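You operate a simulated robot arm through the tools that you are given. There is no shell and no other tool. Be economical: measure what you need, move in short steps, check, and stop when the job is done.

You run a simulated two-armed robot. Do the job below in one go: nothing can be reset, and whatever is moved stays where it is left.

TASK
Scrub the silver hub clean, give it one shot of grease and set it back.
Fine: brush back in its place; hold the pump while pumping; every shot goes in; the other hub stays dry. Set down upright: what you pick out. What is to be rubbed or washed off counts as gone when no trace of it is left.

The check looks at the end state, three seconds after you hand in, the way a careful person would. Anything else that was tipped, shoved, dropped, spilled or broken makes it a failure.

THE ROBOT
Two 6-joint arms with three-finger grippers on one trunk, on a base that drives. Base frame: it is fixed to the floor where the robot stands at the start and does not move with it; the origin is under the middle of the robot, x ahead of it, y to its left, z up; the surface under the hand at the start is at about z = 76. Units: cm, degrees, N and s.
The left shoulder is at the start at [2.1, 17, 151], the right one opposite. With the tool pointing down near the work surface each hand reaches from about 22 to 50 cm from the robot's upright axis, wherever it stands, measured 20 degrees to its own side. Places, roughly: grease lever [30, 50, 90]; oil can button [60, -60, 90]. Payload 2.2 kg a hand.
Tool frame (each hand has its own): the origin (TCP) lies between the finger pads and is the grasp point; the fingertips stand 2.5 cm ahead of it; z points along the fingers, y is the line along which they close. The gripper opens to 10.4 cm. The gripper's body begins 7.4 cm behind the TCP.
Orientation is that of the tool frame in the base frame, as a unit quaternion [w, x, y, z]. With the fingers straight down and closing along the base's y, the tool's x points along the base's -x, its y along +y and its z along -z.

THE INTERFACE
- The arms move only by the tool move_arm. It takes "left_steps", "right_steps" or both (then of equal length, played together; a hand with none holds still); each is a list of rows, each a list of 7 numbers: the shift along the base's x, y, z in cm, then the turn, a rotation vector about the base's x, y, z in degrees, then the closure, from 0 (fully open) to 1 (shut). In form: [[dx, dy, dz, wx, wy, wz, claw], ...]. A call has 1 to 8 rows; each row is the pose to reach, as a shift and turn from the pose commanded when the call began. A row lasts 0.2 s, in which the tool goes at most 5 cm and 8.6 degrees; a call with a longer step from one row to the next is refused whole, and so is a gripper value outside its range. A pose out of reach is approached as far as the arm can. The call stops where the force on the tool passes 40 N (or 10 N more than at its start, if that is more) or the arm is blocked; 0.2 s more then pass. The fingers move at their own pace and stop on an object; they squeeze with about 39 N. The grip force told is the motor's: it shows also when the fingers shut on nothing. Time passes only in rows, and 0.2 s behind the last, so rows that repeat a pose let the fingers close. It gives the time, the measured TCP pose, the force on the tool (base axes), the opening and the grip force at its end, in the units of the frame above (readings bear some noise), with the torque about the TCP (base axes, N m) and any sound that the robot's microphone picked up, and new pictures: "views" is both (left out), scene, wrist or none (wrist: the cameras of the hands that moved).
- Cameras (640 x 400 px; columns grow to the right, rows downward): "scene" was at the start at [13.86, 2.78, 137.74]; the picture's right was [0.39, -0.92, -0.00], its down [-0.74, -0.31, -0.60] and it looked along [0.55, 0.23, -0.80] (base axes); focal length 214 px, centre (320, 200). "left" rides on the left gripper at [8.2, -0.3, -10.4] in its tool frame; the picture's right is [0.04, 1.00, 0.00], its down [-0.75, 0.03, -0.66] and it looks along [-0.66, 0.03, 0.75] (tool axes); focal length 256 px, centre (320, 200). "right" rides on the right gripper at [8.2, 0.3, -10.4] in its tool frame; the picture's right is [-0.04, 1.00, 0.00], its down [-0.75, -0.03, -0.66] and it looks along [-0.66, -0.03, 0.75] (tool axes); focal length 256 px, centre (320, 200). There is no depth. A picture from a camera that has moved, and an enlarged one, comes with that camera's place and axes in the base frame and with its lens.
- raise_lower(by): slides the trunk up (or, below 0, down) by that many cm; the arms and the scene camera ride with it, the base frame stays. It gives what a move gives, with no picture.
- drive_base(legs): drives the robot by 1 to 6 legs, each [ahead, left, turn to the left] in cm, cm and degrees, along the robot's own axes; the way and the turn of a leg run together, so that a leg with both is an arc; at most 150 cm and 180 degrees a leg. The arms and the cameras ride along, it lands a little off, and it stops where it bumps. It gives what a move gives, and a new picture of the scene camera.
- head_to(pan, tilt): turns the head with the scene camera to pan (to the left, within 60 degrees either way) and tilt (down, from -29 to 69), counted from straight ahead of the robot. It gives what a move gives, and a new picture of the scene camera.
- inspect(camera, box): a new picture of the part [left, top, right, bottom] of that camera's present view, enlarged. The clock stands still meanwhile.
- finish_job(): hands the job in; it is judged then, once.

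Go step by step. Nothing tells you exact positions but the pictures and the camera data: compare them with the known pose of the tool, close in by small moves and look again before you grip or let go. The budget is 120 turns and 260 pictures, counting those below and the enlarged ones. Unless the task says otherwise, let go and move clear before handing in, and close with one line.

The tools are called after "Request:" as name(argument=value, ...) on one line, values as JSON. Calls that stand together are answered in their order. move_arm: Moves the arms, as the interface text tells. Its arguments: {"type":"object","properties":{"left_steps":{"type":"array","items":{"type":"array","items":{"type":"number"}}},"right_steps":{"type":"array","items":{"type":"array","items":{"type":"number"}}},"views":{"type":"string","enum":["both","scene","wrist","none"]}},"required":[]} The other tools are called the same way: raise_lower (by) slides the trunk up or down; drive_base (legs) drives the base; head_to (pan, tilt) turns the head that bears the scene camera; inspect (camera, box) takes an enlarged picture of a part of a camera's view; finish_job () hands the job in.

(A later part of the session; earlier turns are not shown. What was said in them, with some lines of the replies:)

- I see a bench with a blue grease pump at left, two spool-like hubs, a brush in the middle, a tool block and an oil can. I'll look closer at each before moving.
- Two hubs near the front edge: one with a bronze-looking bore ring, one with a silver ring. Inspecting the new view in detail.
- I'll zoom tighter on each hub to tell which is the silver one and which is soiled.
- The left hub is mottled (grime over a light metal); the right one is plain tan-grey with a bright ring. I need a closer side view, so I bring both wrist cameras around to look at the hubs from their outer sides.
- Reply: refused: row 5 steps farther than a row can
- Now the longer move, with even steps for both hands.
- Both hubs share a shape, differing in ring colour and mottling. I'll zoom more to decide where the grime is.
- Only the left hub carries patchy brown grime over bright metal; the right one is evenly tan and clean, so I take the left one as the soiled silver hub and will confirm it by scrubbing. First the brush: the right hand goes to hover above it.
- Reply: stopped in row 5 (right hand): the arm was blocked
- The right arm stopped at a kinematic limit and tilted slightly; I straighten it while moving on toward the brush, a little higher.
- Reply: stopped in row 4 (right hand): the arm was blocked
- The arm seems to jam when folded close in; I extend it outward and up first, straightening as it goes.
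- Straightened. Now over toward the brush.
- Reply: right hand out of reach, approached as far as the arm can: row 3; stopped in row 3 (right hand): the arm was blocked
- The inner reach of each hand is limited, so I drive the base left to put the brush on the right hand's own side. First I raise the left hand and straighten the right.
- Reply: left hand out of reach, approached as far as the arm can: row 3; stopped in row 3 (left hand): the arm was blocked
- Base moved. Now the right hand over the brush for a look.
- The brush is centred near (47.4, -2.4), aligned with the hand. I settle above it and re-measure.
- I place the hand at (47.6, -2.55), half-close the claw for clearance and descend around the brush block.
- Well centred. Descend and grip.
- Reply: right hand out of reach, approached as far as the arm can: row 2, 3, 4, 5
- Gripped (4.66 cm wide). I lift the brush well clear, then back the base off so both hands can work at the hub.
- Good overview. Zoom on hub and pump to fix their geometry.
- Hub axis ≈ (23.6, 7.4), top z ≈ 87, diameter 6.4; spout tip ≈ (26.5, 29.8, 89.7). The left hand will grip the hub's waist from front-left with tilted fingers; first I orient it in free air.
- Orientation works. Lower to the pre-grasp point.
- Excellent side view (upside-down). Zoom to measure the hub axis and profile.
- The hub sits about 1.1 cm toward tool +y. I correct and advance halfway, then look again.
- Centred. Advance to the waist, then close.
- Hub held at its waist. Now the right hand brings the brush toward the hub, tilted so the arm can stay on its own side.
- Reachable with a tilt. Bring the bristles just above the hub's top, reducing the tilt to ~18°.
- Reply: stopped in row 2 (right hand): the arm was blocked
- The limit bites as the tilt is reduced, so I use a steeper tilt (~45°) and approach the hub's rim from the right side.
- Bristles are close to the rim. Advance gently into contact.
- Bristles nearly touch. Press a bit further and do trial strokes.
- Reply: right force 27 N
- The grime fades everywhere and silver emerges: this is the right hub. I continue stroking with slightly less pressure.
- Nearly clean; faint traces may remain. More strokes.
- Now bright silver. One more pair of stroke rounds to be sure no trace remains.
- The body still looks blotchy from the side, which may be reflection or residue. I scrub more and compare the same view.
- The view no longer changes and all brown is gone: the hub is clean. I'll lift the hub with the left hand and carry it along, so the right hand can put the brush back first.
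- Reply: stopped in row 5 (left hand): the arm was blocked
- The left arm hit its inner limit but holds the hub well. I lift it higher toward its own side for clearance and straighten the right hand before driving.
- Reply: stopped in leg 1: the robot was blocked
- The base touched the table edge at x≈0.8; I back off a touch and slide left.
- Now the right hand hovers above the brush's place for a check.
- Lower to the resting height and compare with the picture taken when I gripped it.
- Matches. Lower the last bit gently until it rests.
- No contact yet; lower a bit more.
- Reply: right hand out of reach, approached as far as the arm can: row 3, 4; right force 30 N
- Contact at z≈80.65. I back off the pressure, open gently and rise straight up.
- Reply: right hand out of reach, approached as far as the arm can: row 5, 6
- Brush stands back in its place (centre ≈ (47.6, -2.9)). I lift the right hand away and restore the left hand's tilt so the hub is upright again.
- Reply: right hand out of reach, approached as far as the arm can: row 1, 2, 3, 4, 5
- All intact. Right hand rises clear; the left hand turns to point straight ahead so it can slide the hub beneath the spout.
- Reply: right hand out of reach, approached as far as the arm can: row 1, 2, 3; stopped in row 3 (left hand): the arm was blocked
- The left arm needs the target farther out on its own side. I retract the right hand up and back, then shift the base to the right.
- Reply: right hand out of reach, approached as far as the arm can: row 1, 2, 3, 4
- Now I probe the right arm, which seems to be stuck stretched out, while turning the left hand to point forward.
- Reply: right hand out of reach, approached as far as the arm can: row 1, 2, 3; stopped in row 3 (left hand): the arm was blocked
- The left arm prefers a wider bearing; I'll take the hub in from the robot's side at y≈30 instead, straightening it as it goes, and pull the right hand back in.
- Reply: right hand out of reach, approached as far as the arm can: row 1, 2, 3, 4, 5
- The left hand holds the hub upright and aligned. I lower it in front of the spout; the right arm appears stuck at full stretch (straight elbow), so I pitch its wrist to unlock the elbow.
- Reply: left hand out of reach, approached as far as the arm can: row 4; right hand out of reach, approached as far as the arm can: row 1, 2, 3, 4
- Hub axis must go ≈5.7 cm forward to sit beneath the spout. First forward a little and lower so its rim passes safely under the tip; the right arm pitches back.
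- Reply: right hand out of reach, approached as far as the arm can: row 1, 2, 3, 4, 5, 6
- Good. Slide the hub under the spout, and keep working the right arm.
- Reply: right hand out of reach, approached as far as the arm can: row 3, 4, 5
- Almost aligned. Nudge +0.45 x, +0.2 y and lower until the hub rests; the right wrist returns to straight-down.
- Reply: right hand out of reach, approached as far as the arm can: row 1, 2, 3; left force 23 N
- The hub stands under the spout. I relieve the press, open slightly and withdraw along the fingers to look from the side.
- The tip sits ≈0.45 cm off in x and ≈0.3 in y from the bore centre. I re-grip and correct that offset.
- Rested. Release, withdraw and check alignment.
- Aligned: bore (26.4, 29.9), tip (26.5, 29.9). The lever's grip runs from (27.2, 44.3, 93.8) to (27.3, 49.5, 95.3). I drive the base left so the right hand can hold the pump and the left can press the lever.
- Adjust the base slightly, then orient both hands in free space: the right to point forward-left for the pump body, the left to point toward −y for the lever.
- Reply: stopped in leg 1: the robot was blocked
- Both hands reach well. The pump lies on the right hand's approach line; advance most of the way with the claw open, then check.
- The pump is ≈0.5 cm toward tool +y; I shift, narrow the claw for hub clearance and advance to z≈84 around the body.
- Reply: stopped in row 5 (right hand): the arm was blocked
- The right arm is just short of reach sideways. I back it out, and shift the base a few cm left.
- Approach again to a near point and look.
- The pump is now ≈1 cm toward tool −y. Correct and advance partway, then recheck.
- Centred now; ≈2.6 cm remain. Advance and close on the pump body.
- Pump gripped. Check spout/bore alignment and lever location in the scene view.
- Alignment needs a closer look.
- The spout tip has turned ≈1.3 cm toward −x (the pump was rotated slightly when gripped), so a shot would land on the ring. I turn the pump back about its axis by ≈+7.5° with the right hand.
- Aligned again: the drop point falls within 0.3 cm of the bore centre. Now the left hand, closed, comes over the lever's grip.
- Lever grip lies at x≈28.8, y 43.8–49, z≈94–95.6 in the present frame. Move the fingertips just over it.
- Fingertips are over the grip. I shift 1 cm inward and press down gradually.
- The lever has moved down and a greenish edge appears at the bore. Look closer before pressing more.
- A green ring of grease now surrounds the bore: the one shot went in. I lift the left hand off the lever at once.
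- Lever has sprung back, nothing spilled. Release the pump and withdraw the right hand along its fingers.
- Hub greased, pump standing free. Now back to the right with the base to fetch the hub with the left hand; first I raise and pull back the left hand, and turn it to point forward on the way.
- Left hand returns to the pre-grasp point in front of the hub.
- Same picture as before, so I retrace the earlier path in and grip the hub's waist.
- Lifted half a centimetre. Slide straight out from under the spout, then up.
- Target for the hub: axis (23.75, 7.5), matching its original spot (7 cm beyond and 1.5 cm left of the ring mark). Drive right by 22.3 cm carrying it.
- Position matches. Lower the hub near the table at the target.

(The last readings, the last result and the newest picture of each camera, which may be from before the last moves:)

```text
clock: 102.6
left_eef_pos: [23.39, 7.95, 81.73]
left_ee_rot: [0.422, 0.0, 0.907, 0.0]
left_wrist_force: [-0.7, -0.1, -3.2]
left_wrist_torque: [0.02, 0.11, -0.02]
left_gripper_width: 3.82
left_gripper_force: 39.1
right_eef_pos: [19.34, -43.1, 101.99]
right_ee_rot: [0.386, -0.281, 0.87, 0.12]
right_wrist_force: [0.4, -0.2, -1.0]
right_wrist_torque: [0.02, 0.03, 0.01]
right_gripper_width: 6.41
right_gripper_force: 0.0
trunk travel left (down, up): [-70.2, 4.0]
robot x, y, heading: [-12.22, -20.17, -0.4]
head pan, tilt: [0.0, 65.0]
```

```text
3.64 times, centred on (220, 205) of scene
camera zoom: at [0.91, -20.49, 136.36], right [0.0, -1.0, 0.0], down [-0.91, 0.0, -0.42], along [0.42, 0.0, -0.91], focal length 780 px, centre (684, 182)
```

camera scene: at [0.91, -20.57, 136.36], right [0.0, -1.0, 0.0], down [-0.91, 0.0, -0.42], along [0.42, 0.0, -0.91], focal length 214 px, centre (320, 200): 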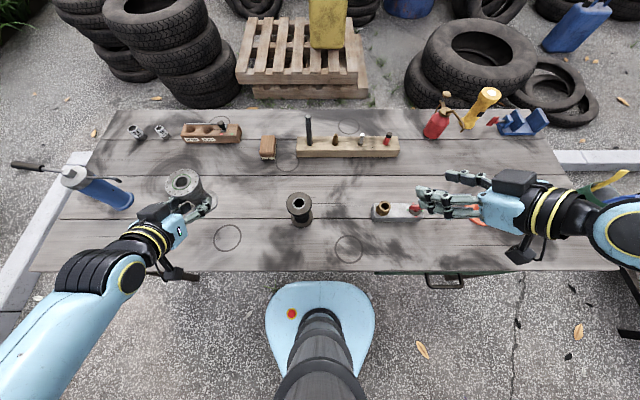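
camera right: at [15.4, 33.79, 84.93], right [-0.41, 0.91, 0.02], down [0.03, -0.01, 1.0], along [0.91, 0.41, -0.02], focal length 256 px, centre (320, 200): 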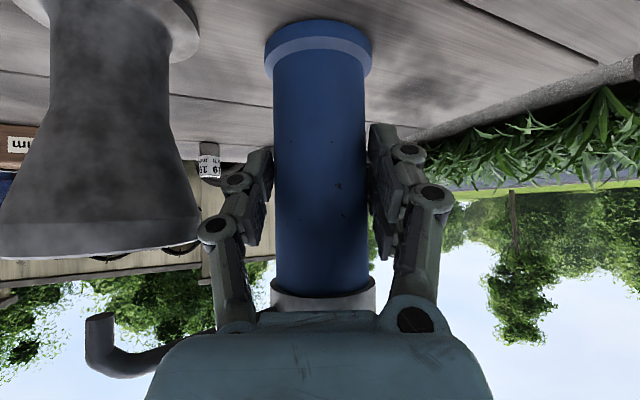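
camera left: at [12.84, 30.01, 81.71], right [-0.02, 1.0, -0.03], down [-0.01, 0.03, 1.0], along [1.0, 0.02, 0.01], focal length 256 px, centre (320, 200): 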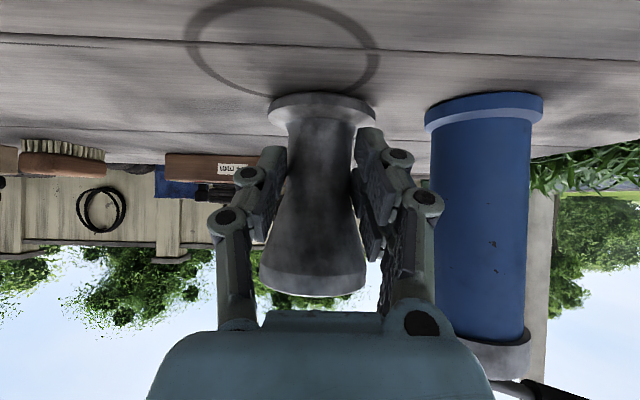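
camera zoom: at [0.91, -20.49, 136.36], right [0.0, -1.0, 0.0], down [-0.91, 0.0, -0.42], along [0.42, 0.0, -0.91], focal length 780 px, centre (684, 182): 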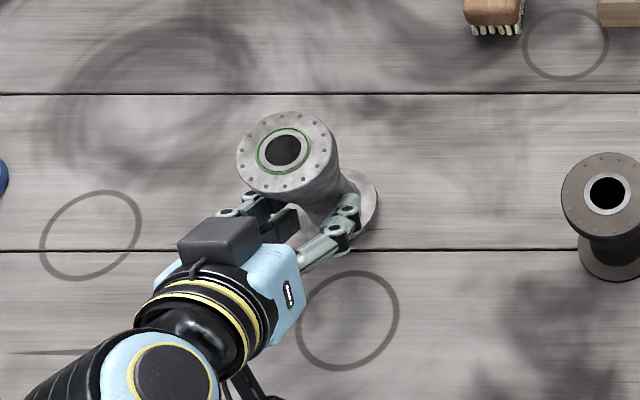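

The hub now sits ≈2 cm ahead of the grip point, so its axis is at x≈25.5. Shift by −1.7 in x, +0.2 in y, then recheck against the seam and ring.

Request:
move_arm(left_steps=[[-0.9, 0.1, 0, 0, 0, 0, 1], [-1.7, 0.2, -0.3, 0, 0, 0, 1], [-1.7, 0.2, -0.6, 0, 0, 0, 1], [-1.7, 0.2, -0.6, 0, 0, 0, 1]], views="none")

Request:
inspect(camera="scene", box=[190, 170, 270, 250])

Request:
inspect(camera="left", box=[230, 60, 430, 320])

```text
clock: 103.6
left_eef_pos: [21.62, 8.26, 81.38]
left_ee_rot: [0.42, 0.001, 0.908, 0.0]
left_wrist_force: [0.0, -0.7, -4.1]
left_wrist_torque: [0.01, 0.11, 0.02]
left_gripper_width: 3.82
left_gripper_force: 39.2
right_eef_pos: [19.14, -43.02, 101.97]
right_ee_rot: [0.386, -0.28, 0.871, 0.119]
right_wrist_force: [0.9, -0.7, 0.5]
right_wrist_torque: [0.02, 0.02, -0.01]
right_gripper_width: 6.42
right_gripper_force: 0.0
trunk travel left (down, up): [-70.2, 4.0]
robot x, y, heading: [-11.93, -20.83, -0.2]
head pan, tilt: [0.0, 65.0]
```

```text
5.00 times, centred on (230, 210) of scene
camera zoom: at [0.9, -20.49, 136.36], right [0.0, -1.0, 0.0], down [-0.91, 0.0, -0.42], along [0.42, 0.0, -0.91], focal length 1072 px, centre (770, 150)
```

zoom: 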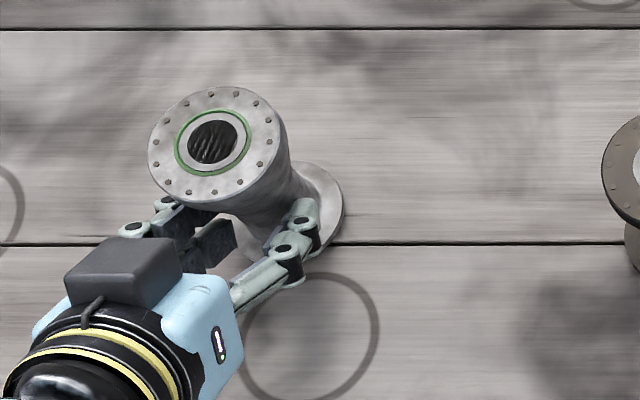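

```text
1.54 times, centred on (330, 190) of left
camera zoom: at [8.44, 7.95, 81.72], right [-0.02, 1.0, -0.03], down [-0.01, 0.03, 1.0], along [1.0, 0.03, 0.01], focal length 394 px, centre (305, 215)
```

zoom: 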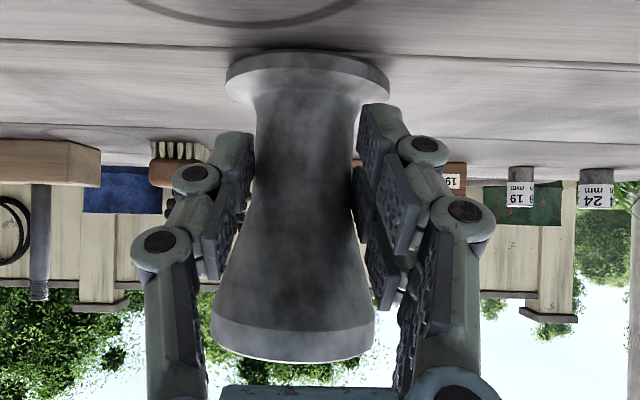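

Axis ≈ (24.0, 7.6): within 0.3 cm of the original. A last −0.2 in x and lower to contact.

Request:
move_arm(left_steps=[[-0.2, -0.1, -0.3, 0, 0, 0, 1], [-0.2, -0.1, -0.6, 0, 0, 0, 1], [-0.2, -0.1, -0.8, 0, 0, 0, 1], [-0.2, -0.1, -0.8, 0, 0, 0, 1]], views="none")

```text
clock: 104.6
left_eef_pos: [21.64, 8.33, 80.72]
left_ee_rot: [0.423, 0.001, 0.906, 0.0]
left_wrist_force: [-3.5, 11.2, 24.6]
left_wrist_torque: [-0.31, -0.64, 0.26]
left_gripper_width: 3.81
left_gripper_force: 39.2
right_eef_pos: [19.17, -43.16, 102.09]
right_ee_rot: [0.386, -0.282, 0.87, 0.12]
right_wrist_force: [-0.7, 0.8, 0.2]
right_wrist_torque: [0.01, -0.01, 0.01]
right_gripper_width: 6.39
right_gripper_force: 0.1
trunk travel left (down, up): [-70.2, 4.0]
robot x, y, heading: [-12.34, -20.08, -0.2]
head pan, tilt: [0.0, 65.0]
```

Resting. Ease the pressure, open slightly, and withdraw along the fingers.

Request:
move_arm(left_steps=[[-0.2, -0.1, -0.45, 0, 0, 0, 1], [-0.2, -0.1, -0.45, 0, 0, 0, 0.55], [-0.2, -0.1, -0.45, 0, 0, 0, 0.42], [-0.2, -0.1, -0.45, 0, 0, 0, 0.42], [-2, -0.1, 1, 0, 0, 0, 0.42], [-5, -0.1, 3, 0, 0, 0, 0.42], [-8.5, -0.1, 5.5, 0, 0, 0, 0.42]], views="wrist")

Request:
inspect(camera="scene", box=[190, 170, 270, 250])

Request:
inspect(camera="scene", box=[0, 130, 160, 230])

```text
clock: 106.2
left_eef_pos: [12.84, 7.86, 86.19]
left_ee_rot: [0.422, -0.008, 0.907, -0.003]
left_wrist_force: [-1.0, 0.6, 0.8]
left_wrist_torque: [-0.01, -0.07, -0.05]
left_gripper_width: 6.05
left_gripper_force: 0.1
left hand out of reach, approached as far as the arm can: row 5
right_eef_pos: [19.1, -43.11, 101.97]
right_ee_rot: [0.386, -0.281, 0.87, 0.119]
right_wrist_force: [-0.1, -1.0, -0.3]
right_wrist_torque: [0.0, 0.0, 0.0]
right_gripper_width: 6.38
right_gripper_force: 0.1
trunk travel left (down, up): [-70.2, 4.0]
robot x, y, heading: [-12.23, -20.24, -0.5]
head pan, tilt: [0.0, 65.0]
camera left: at [-0.3, 7.55, 86.58], right [-0.03, 1.0, -0.04], down [-0.02, 0.04, 1.0], along [1.0, 0.03, 0.01], focal length 256 px, centre (320, 200)
```

left: 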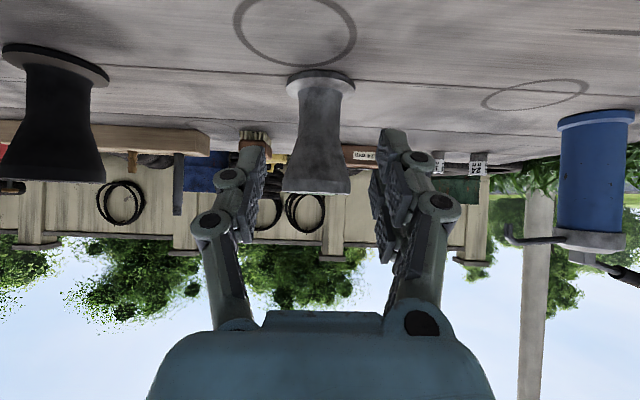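

```text
5.00 times, centred on (230, 210) of scene
camera zoom: at [0.74, -20.53, 136.37], right [0.0, -1.0, 0.0], down [-0.91, 0.0, -0.42], along [0.42, 0.0, -0.91], focal length 1072 px, centre (770, 150)
```

zoom: 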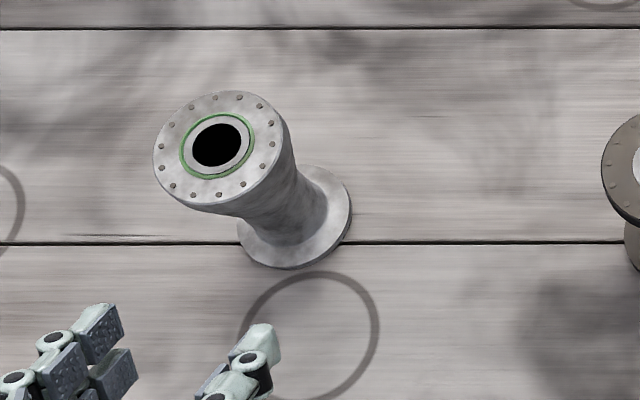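

```text
4.00 times, centred on (80, 180) of scene
camera zoom: at [0.74, -20.53, 136.37], right [0.0, -1.0, 0.0], down [-0.91, 0.0, -0.42], along [0.42, 0.0, -0.91], focal length 858 px, centre (1280, 280)
```

zoom: 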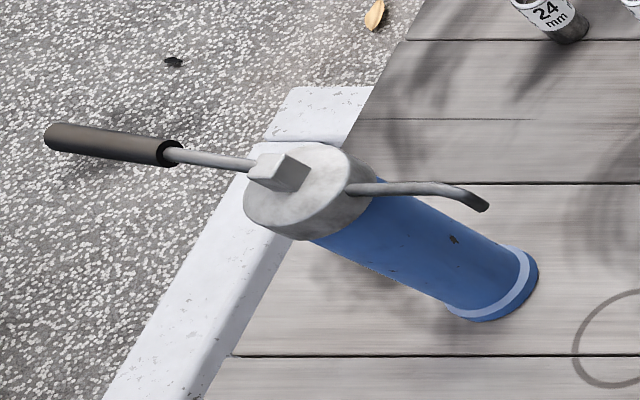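

Hub is upright at (23.7, 7.6), its original spot. But the pump's base gap to the seam shows the pump slid ≈1.5 cm in +x; I'll go back and slide it to its original place with the left hand.

Request:
drive_base(legs=[[0, 30, 0]])

Request:
inspect(camera="scene", box=[150, 150, 270, 230])

Request:
inspect(camera="left", box=[200, 20, 520, 280])

```text
clock: 108.2
left_eef_pos: [13.04, 38.22, 86.08]
left_ee_rot: [0.421, 0.001, 0.907, -0.001]
left_wrist_force: [-0.4, 0.5, 0.3]
left_wrist_torque: [-0.02, 0.01, -0.01]
left_gripper_width: 6.03
left_gripper_force: 0.1
right_eef_pos: [19.43, -12.8, 102.08]
right_ee_rot: [0.386, -0.28, 0.871, 0.119]
right_wrist_force: [0.1, 0.2, 0.4]
right_wrist_torque: [0.04, 0.02, 0.0]
right_gripper_width: 6.38
right_gripper_force: 0.1
trunk travel left (down, up): [-70.2, 4.0]
robot x, y, heading: [-12.19, 9.43, -0.0]
head pan, tilt: [0.0, 65.0]
camera scene: at [0.96, 9.76, 136.36], right [0.0, -1.0, 0.0], down [-0.91, 0.0, -0.42], along [0.42, 0.0, -0.91], focal length 214 px, centre (320, 200)
```

scene: 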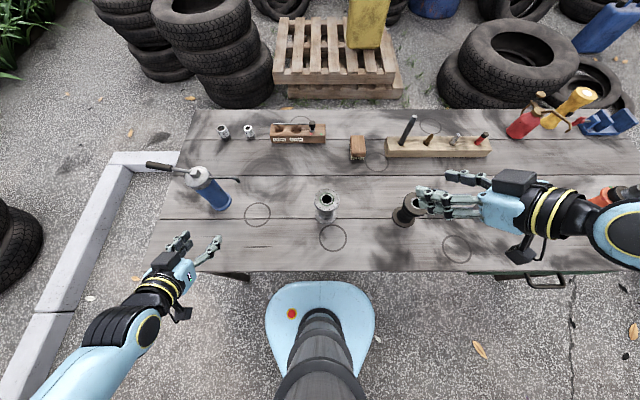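

```text
5.00 times, centred on (210, 190) of scene
camera zoom: at [0.96, 9.76, 136.36], right [0.0, -1.0, 0.0], down [-0.91, 0.0, -0.42], along [0.42, 0.0, -0.91], focal length 1072 px, centre (870, 250)
```

zoom: 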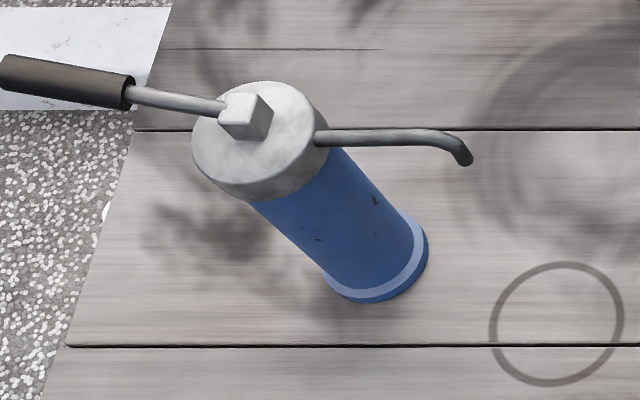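

```text
1.54 times, centred on (360, 150) of left
camera zoom: at [-0.12, 37.97, 86.5], right [-0.02, 1.0, -0.03], down [-0.01, 0.03, 1.0], along [1.0, 0.02, 0.01], focal length 394 px, centre (258, 277)
```

zoom: 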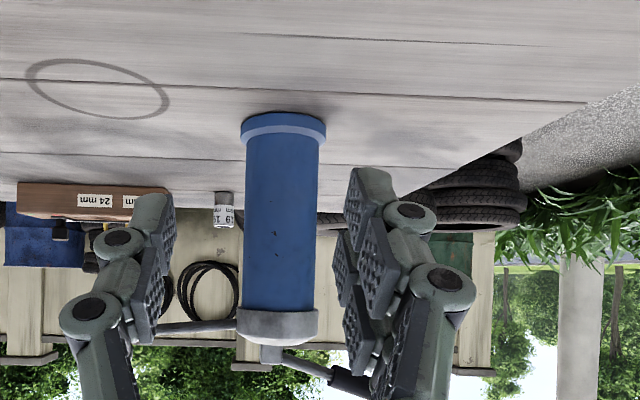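

I align the left hand with the pump (2.1 cm in +y) and advance with a wider claw.

Request:
move_arm(left_steps=[[0, 1.1, -0.5, 0, 0, 0, 0.25], [0, 2.1, -1, 0, 0, 0, 0.25], [4, 2.1, -1.5, 0, 0, 0, 0.25], [8, 2.1, -2, 0, 0, 0, 0.25], [10.5, 2.1, -2, 0, 0, 0, 0.25]], views="wrist")

```text
clock: 109.4
left_eef_pos: [23.6, 40.23, 84.25]
left_ee_rot: [0.42, 0.003, 0.907, -0.001]
left_wrist_force: [1.1, 0.6, -0.3]
left_wrist_torque: [0.01, 0.03, -0.01]
left_gripper_width: 7.8
left_gripper_force: 0.1
right_eef_pos: [19.4, -12.93, 102.01]
right_ee_rot: [0.385, -0.282, 0.871, 0.12]
right_wrist_force: [0.6, -0.6, 0.1]
right_wrist_torque: [0.0, 0.01, 0.0]
right_gripper_width: 6.37
right_gripper_force: 0.1
trunk travel left (down, up): [-70.2, 4.0]
robot x, y, heading: [-12.04, 9.71, 0.1]
head pan, tilt: [0.0, 65.0]
camera left: at [10.49, 40.02, 84.57], right [-0.02, 1.0, -0.03], down [-0.01, 0.03, 1.0], along [1.0, 0.02, 0.01], focal length 256 px, centre (320, 200)
```

left: 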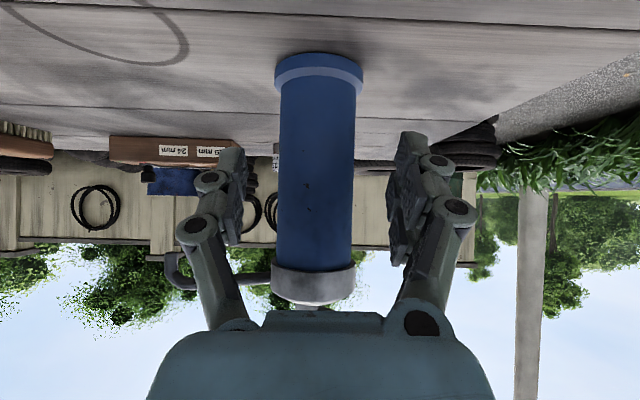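

Centred. Advance 4.2 cm, close on the body.

Request:
move_arm(left_steps=[[2.2, 0, -0.3, 0, 0, 0, 0.25], [4.2, 0, -0.5, 0, 0, 0, 0.25], [4.2, 0, -0.5, 0, 0, 0, 0.25], [4.2, 0, -0.5, 0, 0, 0, 0.45], [4.2, 0, -0.5, 0, 0, 0, 0.6], [4.2, 0, -0.5, 0, 0, 0, 0.8], [4.2, 0, -0.5, 0, 0, 0, 0.8]], views="none")

Request:
inspect(camera="scene", box=[150, 150, 270, 230])

```text
clock: 111.0
left_eef_pos: [27.76, 40.26, 83.75]
left_ee_rot: [0.422, 0.002, 0.907, -0.001]
left_wrist_force: [1.3, -2.1, -0.7]
left_wrist_torque: [0.0, -0.08, -0.03]
left_gripper_width: 5.31
left_gripper_force: 39.2
right_eef_pos: [19.26, -12.88, 102.1]
right_ee_rot: [0.386, -0.281, 0.871, 0.119]
right_wrist_force: [0.1, -0.2, 0.6]
right_wrist_torque: [0.0, 0.02, -0.02]
right_gripper_width: 6.38
right_gripper_force: 0.1
trunk travel left (down, up): [-70.2, 4.0]
robot x, y, heading: [-12.25, 9.63, -0.5]
head pan, tilt: [0.0, 65.0]
```

```text
5.00 times, centred on (210, 190) of scene
camera zoom: at [0.98, 9.67, 136.36], right [0.0, -1.0, 0.0], down [-0.91, 0.0, -0.42], along [0.42, 0.0, -0.91], focal length 1072 px, centre (870, 250)
```

zoom: 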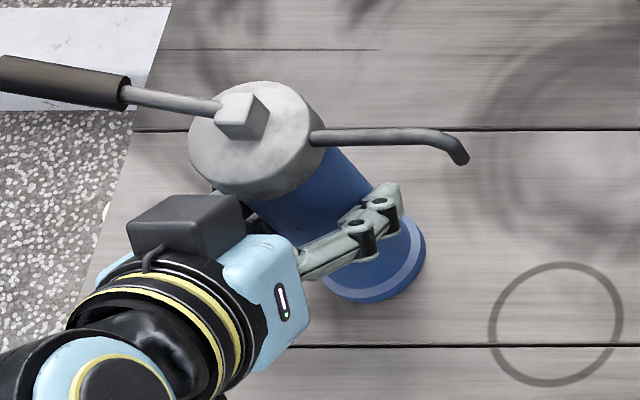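

Gripped cleanly; sideways it's right. Slide it 1.65 cm back in −x and check.

Request:
move_arm(left_steps=[[0, 0, 0.2, 0, 0, 0, 1], [-0.8, 0, 0.2, 0, 0, 0, 1], [-1.65, 0, 0.2, 0, 0, 0, 1], [-1.65, 0, 0, 0, 0, 0, 1], [-1.65, 0, -0.1, 0, 0, 0, 1]], views="none")

Request:
inspect(camera="scene", box=[150, 150, 270, 230])

```text
clock: 112.2
left_eef_pos: [26.07, 40.41, 83.72]
left_ee_rot: [0.423, 0.001, 0.906, 0.0]
left_wrist_force: [-5.4, 1.8, 15.1]
left_wrist_torque: [0.04, 0.77, -0.02]
left_gripper_width: 5.29
left_gripper_force: 38.9
right_eef_pos: [19.1, -12.95, 102.02]
right_ee_rot: [0.386, -0.281, 0.871, 0.119]
right_wrist_force: [-0.8, -0.2, 0.2]
right_wrist_torque: [0.01, 0.0, 0.01]
right_gripper_width: 6.42
right_gripper_force: 0.0
trunk travel left (down, up): [-70.2, 4.0]
robot x, y, heading: [-12.27, 10.0, -0.5]
head pan, tilt: [0.0, 65.0]
```

```text
5.00 times, centred on (210, 190) of scene
camera zoom: at [0.83, 9.65, 136.39], right [0.0, -1.0, 0.0], down [-0.91, 0.0, -0.42], along [0.42, 0.0, -0.91], focal length 1072 px, centre (870, 250)
```

zoom: 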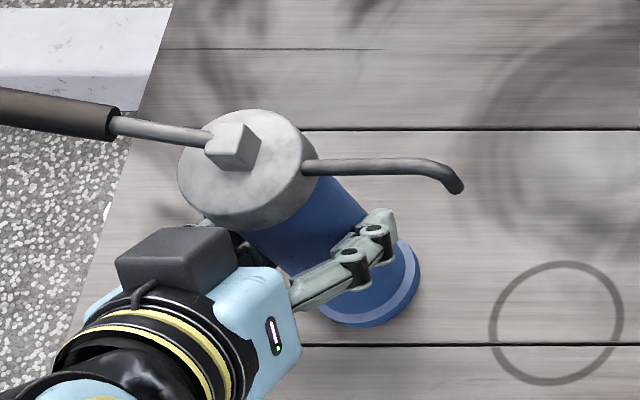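

It matches the original position. Ease off, open and withdraw.

Request:
move_arm(left_steps=[[-1.65, 0, 0.15, 0, 0, 0, 0.8], [-1.65, 0, 0.15, 0, 0, 0, 0.4], [-1.65, 0, 0.15, 0, 0, 0, 0.25], [-1.65, 0, 0.15, 0, 0, 0, 0.25], [-4, 0, 1, 0, 0, 0, 0.25], [-8, 0, 3, 0, 0, 0, 0.25], [-12, 0, 5, 0, 0, 0, 0.25]], views="scene")

Request:
inspect(camera="scene", box=[150, 150, 270, 230])

Request:
inspect(camera="scene", box=[290, 120, 500, 250])

```text
clock: 113.8
left_eef_pos: [14.09, 40.29, 88.43]
left_ee_rot: [0.421, 0.0, 0.907, 0.0]
left_wrist_force: [0.4, -0.2, 0.2]
left_wrist_torque: [-0.03, -0.02, 0.02]
left_gripper_width: 7.8
left_gripper_force: 0.1
right_eef_pos: [19.27, -13.03, 102.04]
right_ee_rot: [0.386, -0.281, 0.871, 0.119]
right_wrist_force: [0.2, 0.5, -0.5]
right_wrist_torque: [-0.03, 0.0, 0.0]
right_gripper_width: 6.4
right_gripper_force: 0.1
trunk travel left (down, up): [-70.2, 4.0]
robot x, y, heading: [-12.01, 10.06, -0.1]
head pan, tilt: [0.0, 65.0]
camera scene: at [0.84, 9.68, 136.37], right [0.0, -1.0, 0.0], down [-0.91, 0.0, -0.42], along [0.42, 0.0, -0.91], focal length 214 px, centre (320, 200)
```

scene: 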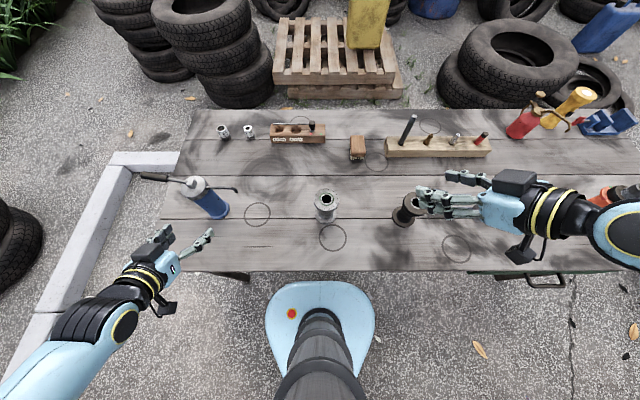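

```text
5.00 times, centred on (210, 190) of scene
camera zoom: at [0.84, 9.68, 136.37], right [0.0, -1.0, 0.0], down [-0.91, 0.0, -0.42], along [0.42, 0.0, -0.91], focal length 1072 px, centre (870, 250)
```

zoom: 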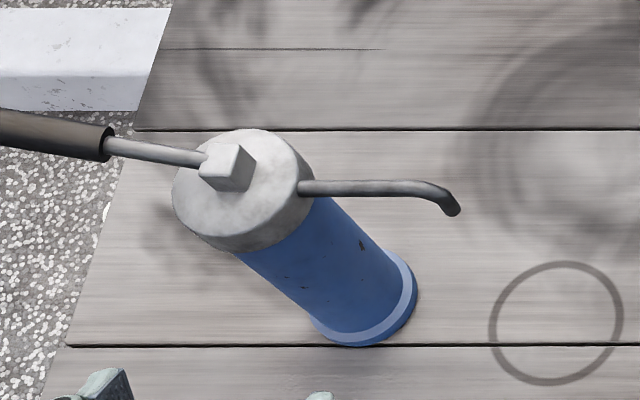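

```text
3.05 times, centred on (395, 185) of scene
camera zoom: at [0.84, 9.68, 136.37], right [0.0, -1.0, 0.0], down [-0.91, 0.0, -0.42], along [0.42, 0.0, -0.91], focal length 654 px, centre (91, 246)
```

zoom: 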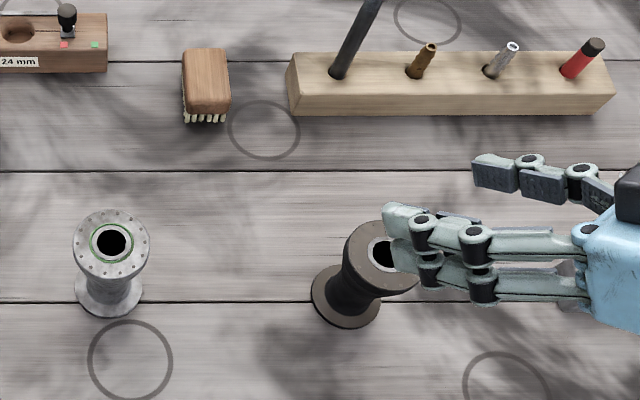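

I mistakenly repeated the −1.65 shift while opening, so the pump now sits ≈1.1 cm too near. I go back in and correct it.

Request:
move_arm(left_steps=[[2.5, 0, -2.5, 0, 0, 0, 0.25], [6.5, 0, -4, 0, 0, 0, 0.25], [9, 0, -4.6, 0, 0, 0, 0.25], [10.9, 0, -4.7, 0, 0, 0, 0.25], [10.9, 0, -4.7, 0, 0, 0, 0.45], [10.9, 0, -4.7, 0, 0, 0, 0.6], [10.9, 0, -4.7, 0, 0, 0, 0.8], [10.9, 0, -4.5, 0, 0, 0, 0.8]], views="none")

Request:
inspect(camera="scene", box=[150, 150, 270, 230])

```text
clock: 115.6
left_eef_pos: [25.06, 40.27, 83.86]
left_ee_rot: [0.42, 0.0, 0.907, 0.0]
left_wrist_force: [0.9, -0.3, 0.1]
left_wrist_torque: [-0.05, 0.03, 0.03]
left_gripper_width: 5.3
left_gripper_force: 39.0
right_eef_pos: [19.32, -12.86, 102.01]
right_ee_rot: [0.385, -0.281, 0.871, 0.119]
right_wrist_force: [-0.2, -0.6, 0.2]
right_wrist_torque: [-0.01, 0.0, 0.03]
right_gripper_width: 6.39
right_gripper_force: 0.0
trunk travel left (down, up): [-70.2, 4.0]
robot x, y, heading: [-12.01, 10.08, -0.1]
head pan, tilt: [0.0, 65.0]
```

```text
5.00 times, centred on (210, 190) of scene
camera zoom: at [0.99, 9.71, 136.35], right [0.0, -1.0, 0.0], down [-0.91, 0.0, -0.42], along [0.42, 0.0, -0.91], focal length 1072 px, centre (870, 250)
```

zoom: 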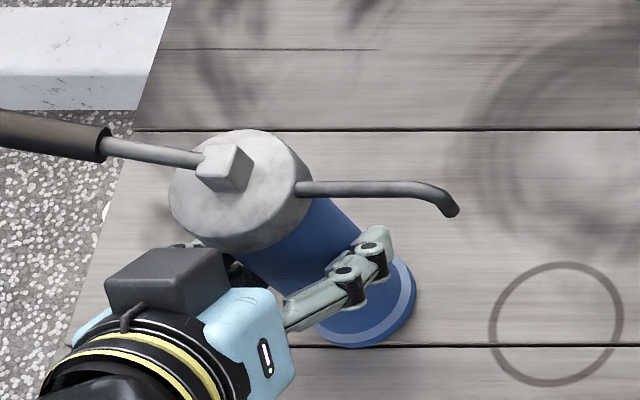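

Gripped. Move +1.1 in x, −0.45 in y.

Request:
move_arm(left_steps=[[0, 0, 0.1, 0, 0, 0, 0.8], [0.6, -0.25, 0.1, 0, 0, 0, 0.8], [1.15, -0.45, 0.1, 0, 0, 0, 0.8], [1.15, -0.45, -0.2, 0, 0, 0, 0.8], [1.15, -0.45, -0.2, 0, 0, 0, 0.8]], views="none")

Request:
inspect(camera="scene", box=[150, 150, 270, 230])

```text
clock: 116.8
left_eef_pos: [26.16, 39.78, 83.77]
left_ee_rot: [0.42, 0.001, 0.908, 0.0]
left_wrist_force: [-0.8, 0.3, -5.2]
left_wrist_torque: [-0.01, 0.05, -0.05]
left_gripper_width: 5.3
left_gripper_force: 39.0
right_eef_pos: [19.33, -12.94, 102.03]
right_ee_rot: [0.386, -0.281, 0.871, 0.12]
right_wrist_force: [0.2, -0.3, -0.3]
right_wrist_torque: [-0.03, 0.0, 0.02]
right_gripper_width: 6.4
right_gripper_force: 0.0
trunk travel left (down, up): [-70.2, 4.0]
robot x, y, heading: [-12.05, 10.13, -0.3]
head pan, tilt: [0.0, 65.0]
```

```text
5.00 times, centred on (210, 190) of scene
camera zoom: at [1.01, 9.71, 136.35], right [0.0, -1.0, 0.0], down [-0.91, 0.0, -0.42], along [0.42, 0.0, -0.91], focal length 1072 px, centre (870, 250)
```

zoom: 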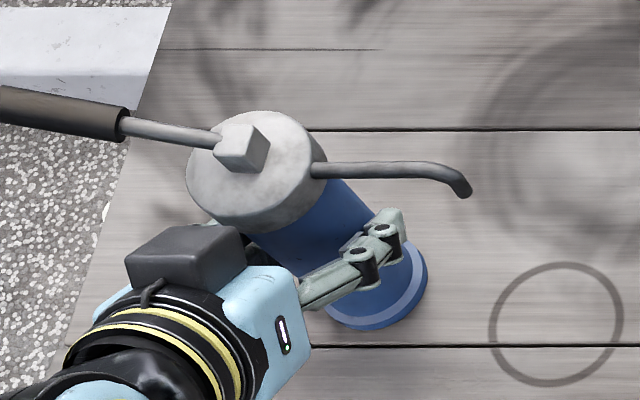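

Matches the original view. Lower to contact, then release with no sideways motion and withdraw.

Request:
move_arm(left_steps=[[0, 0, -0.15, 0, 0, 0, 0.8], [0, 0, -0.15, 0, 0, 0, 0.8], [0, 0, -0.1, 0, 0, 0, 0.4], [0, 0, -0.1, 0, 0, 0, 0.25], [0, 0, -0.1, 0, 0, 0, 0.25], [-3, 0, 1, 0, 0, 0, 0.25], [-7, 0, 3, 0, 0, 0, 0.25], [-11, 0, 5, 0, 0, 0, 0.25]], views="none")

Request:
inspect(camera="scene", box=[150, 150, 270, 230])

Request:
inspect(camera="scene", box=[300, 175, 360, 235])

```text
clock: 118.6
left_eef_pos: [14.96, 39.86, 88.87]
left_ee_rot: [0.421, 0.001, 0.907, 0.0]
left_wrist_force: [0.3, -0.2, -0.1]
left_wrist_torque: [0.01, -0.02, 0.01]
left_gripper_width: 7.81
left_gripper_force: 0.1
right_eef_pos: [19.1, -12.9, 102.16]
right_ee_rot: [0.386, -0.282, 0.87, 0.12]
right_wrist_force: [0.0, 0.9, -0.5]
right_wrist_torque: [0.01, -0.01, 0.0]
right_gripper_width: 6.41
right_gripper_force: 0.0
trunk travel left (down, up): [-70.2, 4.0]
robot x, y, heading: [-12.41, 10.26, -0.1]
head pan, tilt: [0.0, 65.0]
```

```text
5.00 times, centred on (210, 190) of scene
camera zoom: at [0.81, 9.68, 136.38], right [0.0, -1.0, 0.0], down [-0.91, 0.0, -0.42], along [0.42, 0.0, -0.91], focal length 1072 px, centre (870, 250)
```

zoom: 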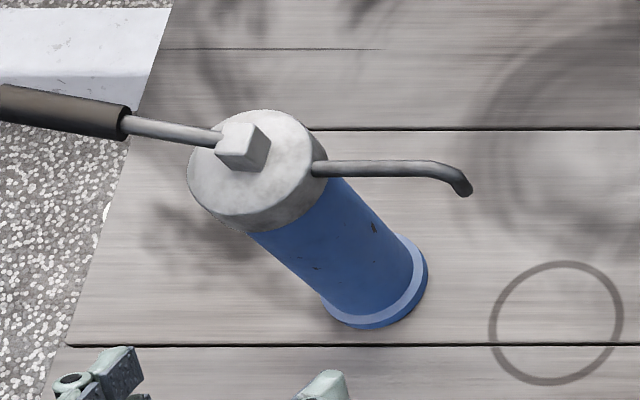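

```text
6.67 times, centred on (330, 205) of scene
camera zoom: at [0.81, 9.68, 136.38], right [0.0, -1.0, 0.0], down [-0.91, 0.0, -0.42], along [0.42, 0.0, -0.91], focal length 1430 px, centre (253, 167)
```

zoom: 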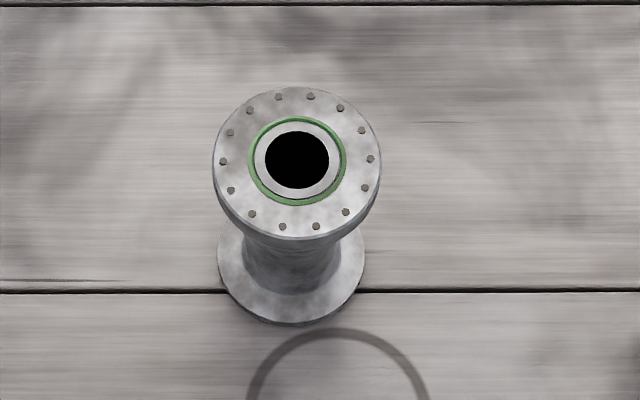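

Everything is in place: hub clean, greased (green ring), upright at its spot; pump and brush back; both hands are empty and clear.

Request:
finish_job()

```text
The job is handed in.
```

I scrubbed the silver hub until no grime showed, gave it one shot of grease and set it back upright. It stands about half a centimetre left of where it was. The brush and pump are back within about half a centimetre of their places. The pump slid about 1.5 cm while I was using it and overshot once on the way back before I corrected it. The other hub was never greased, and I saw no spills.
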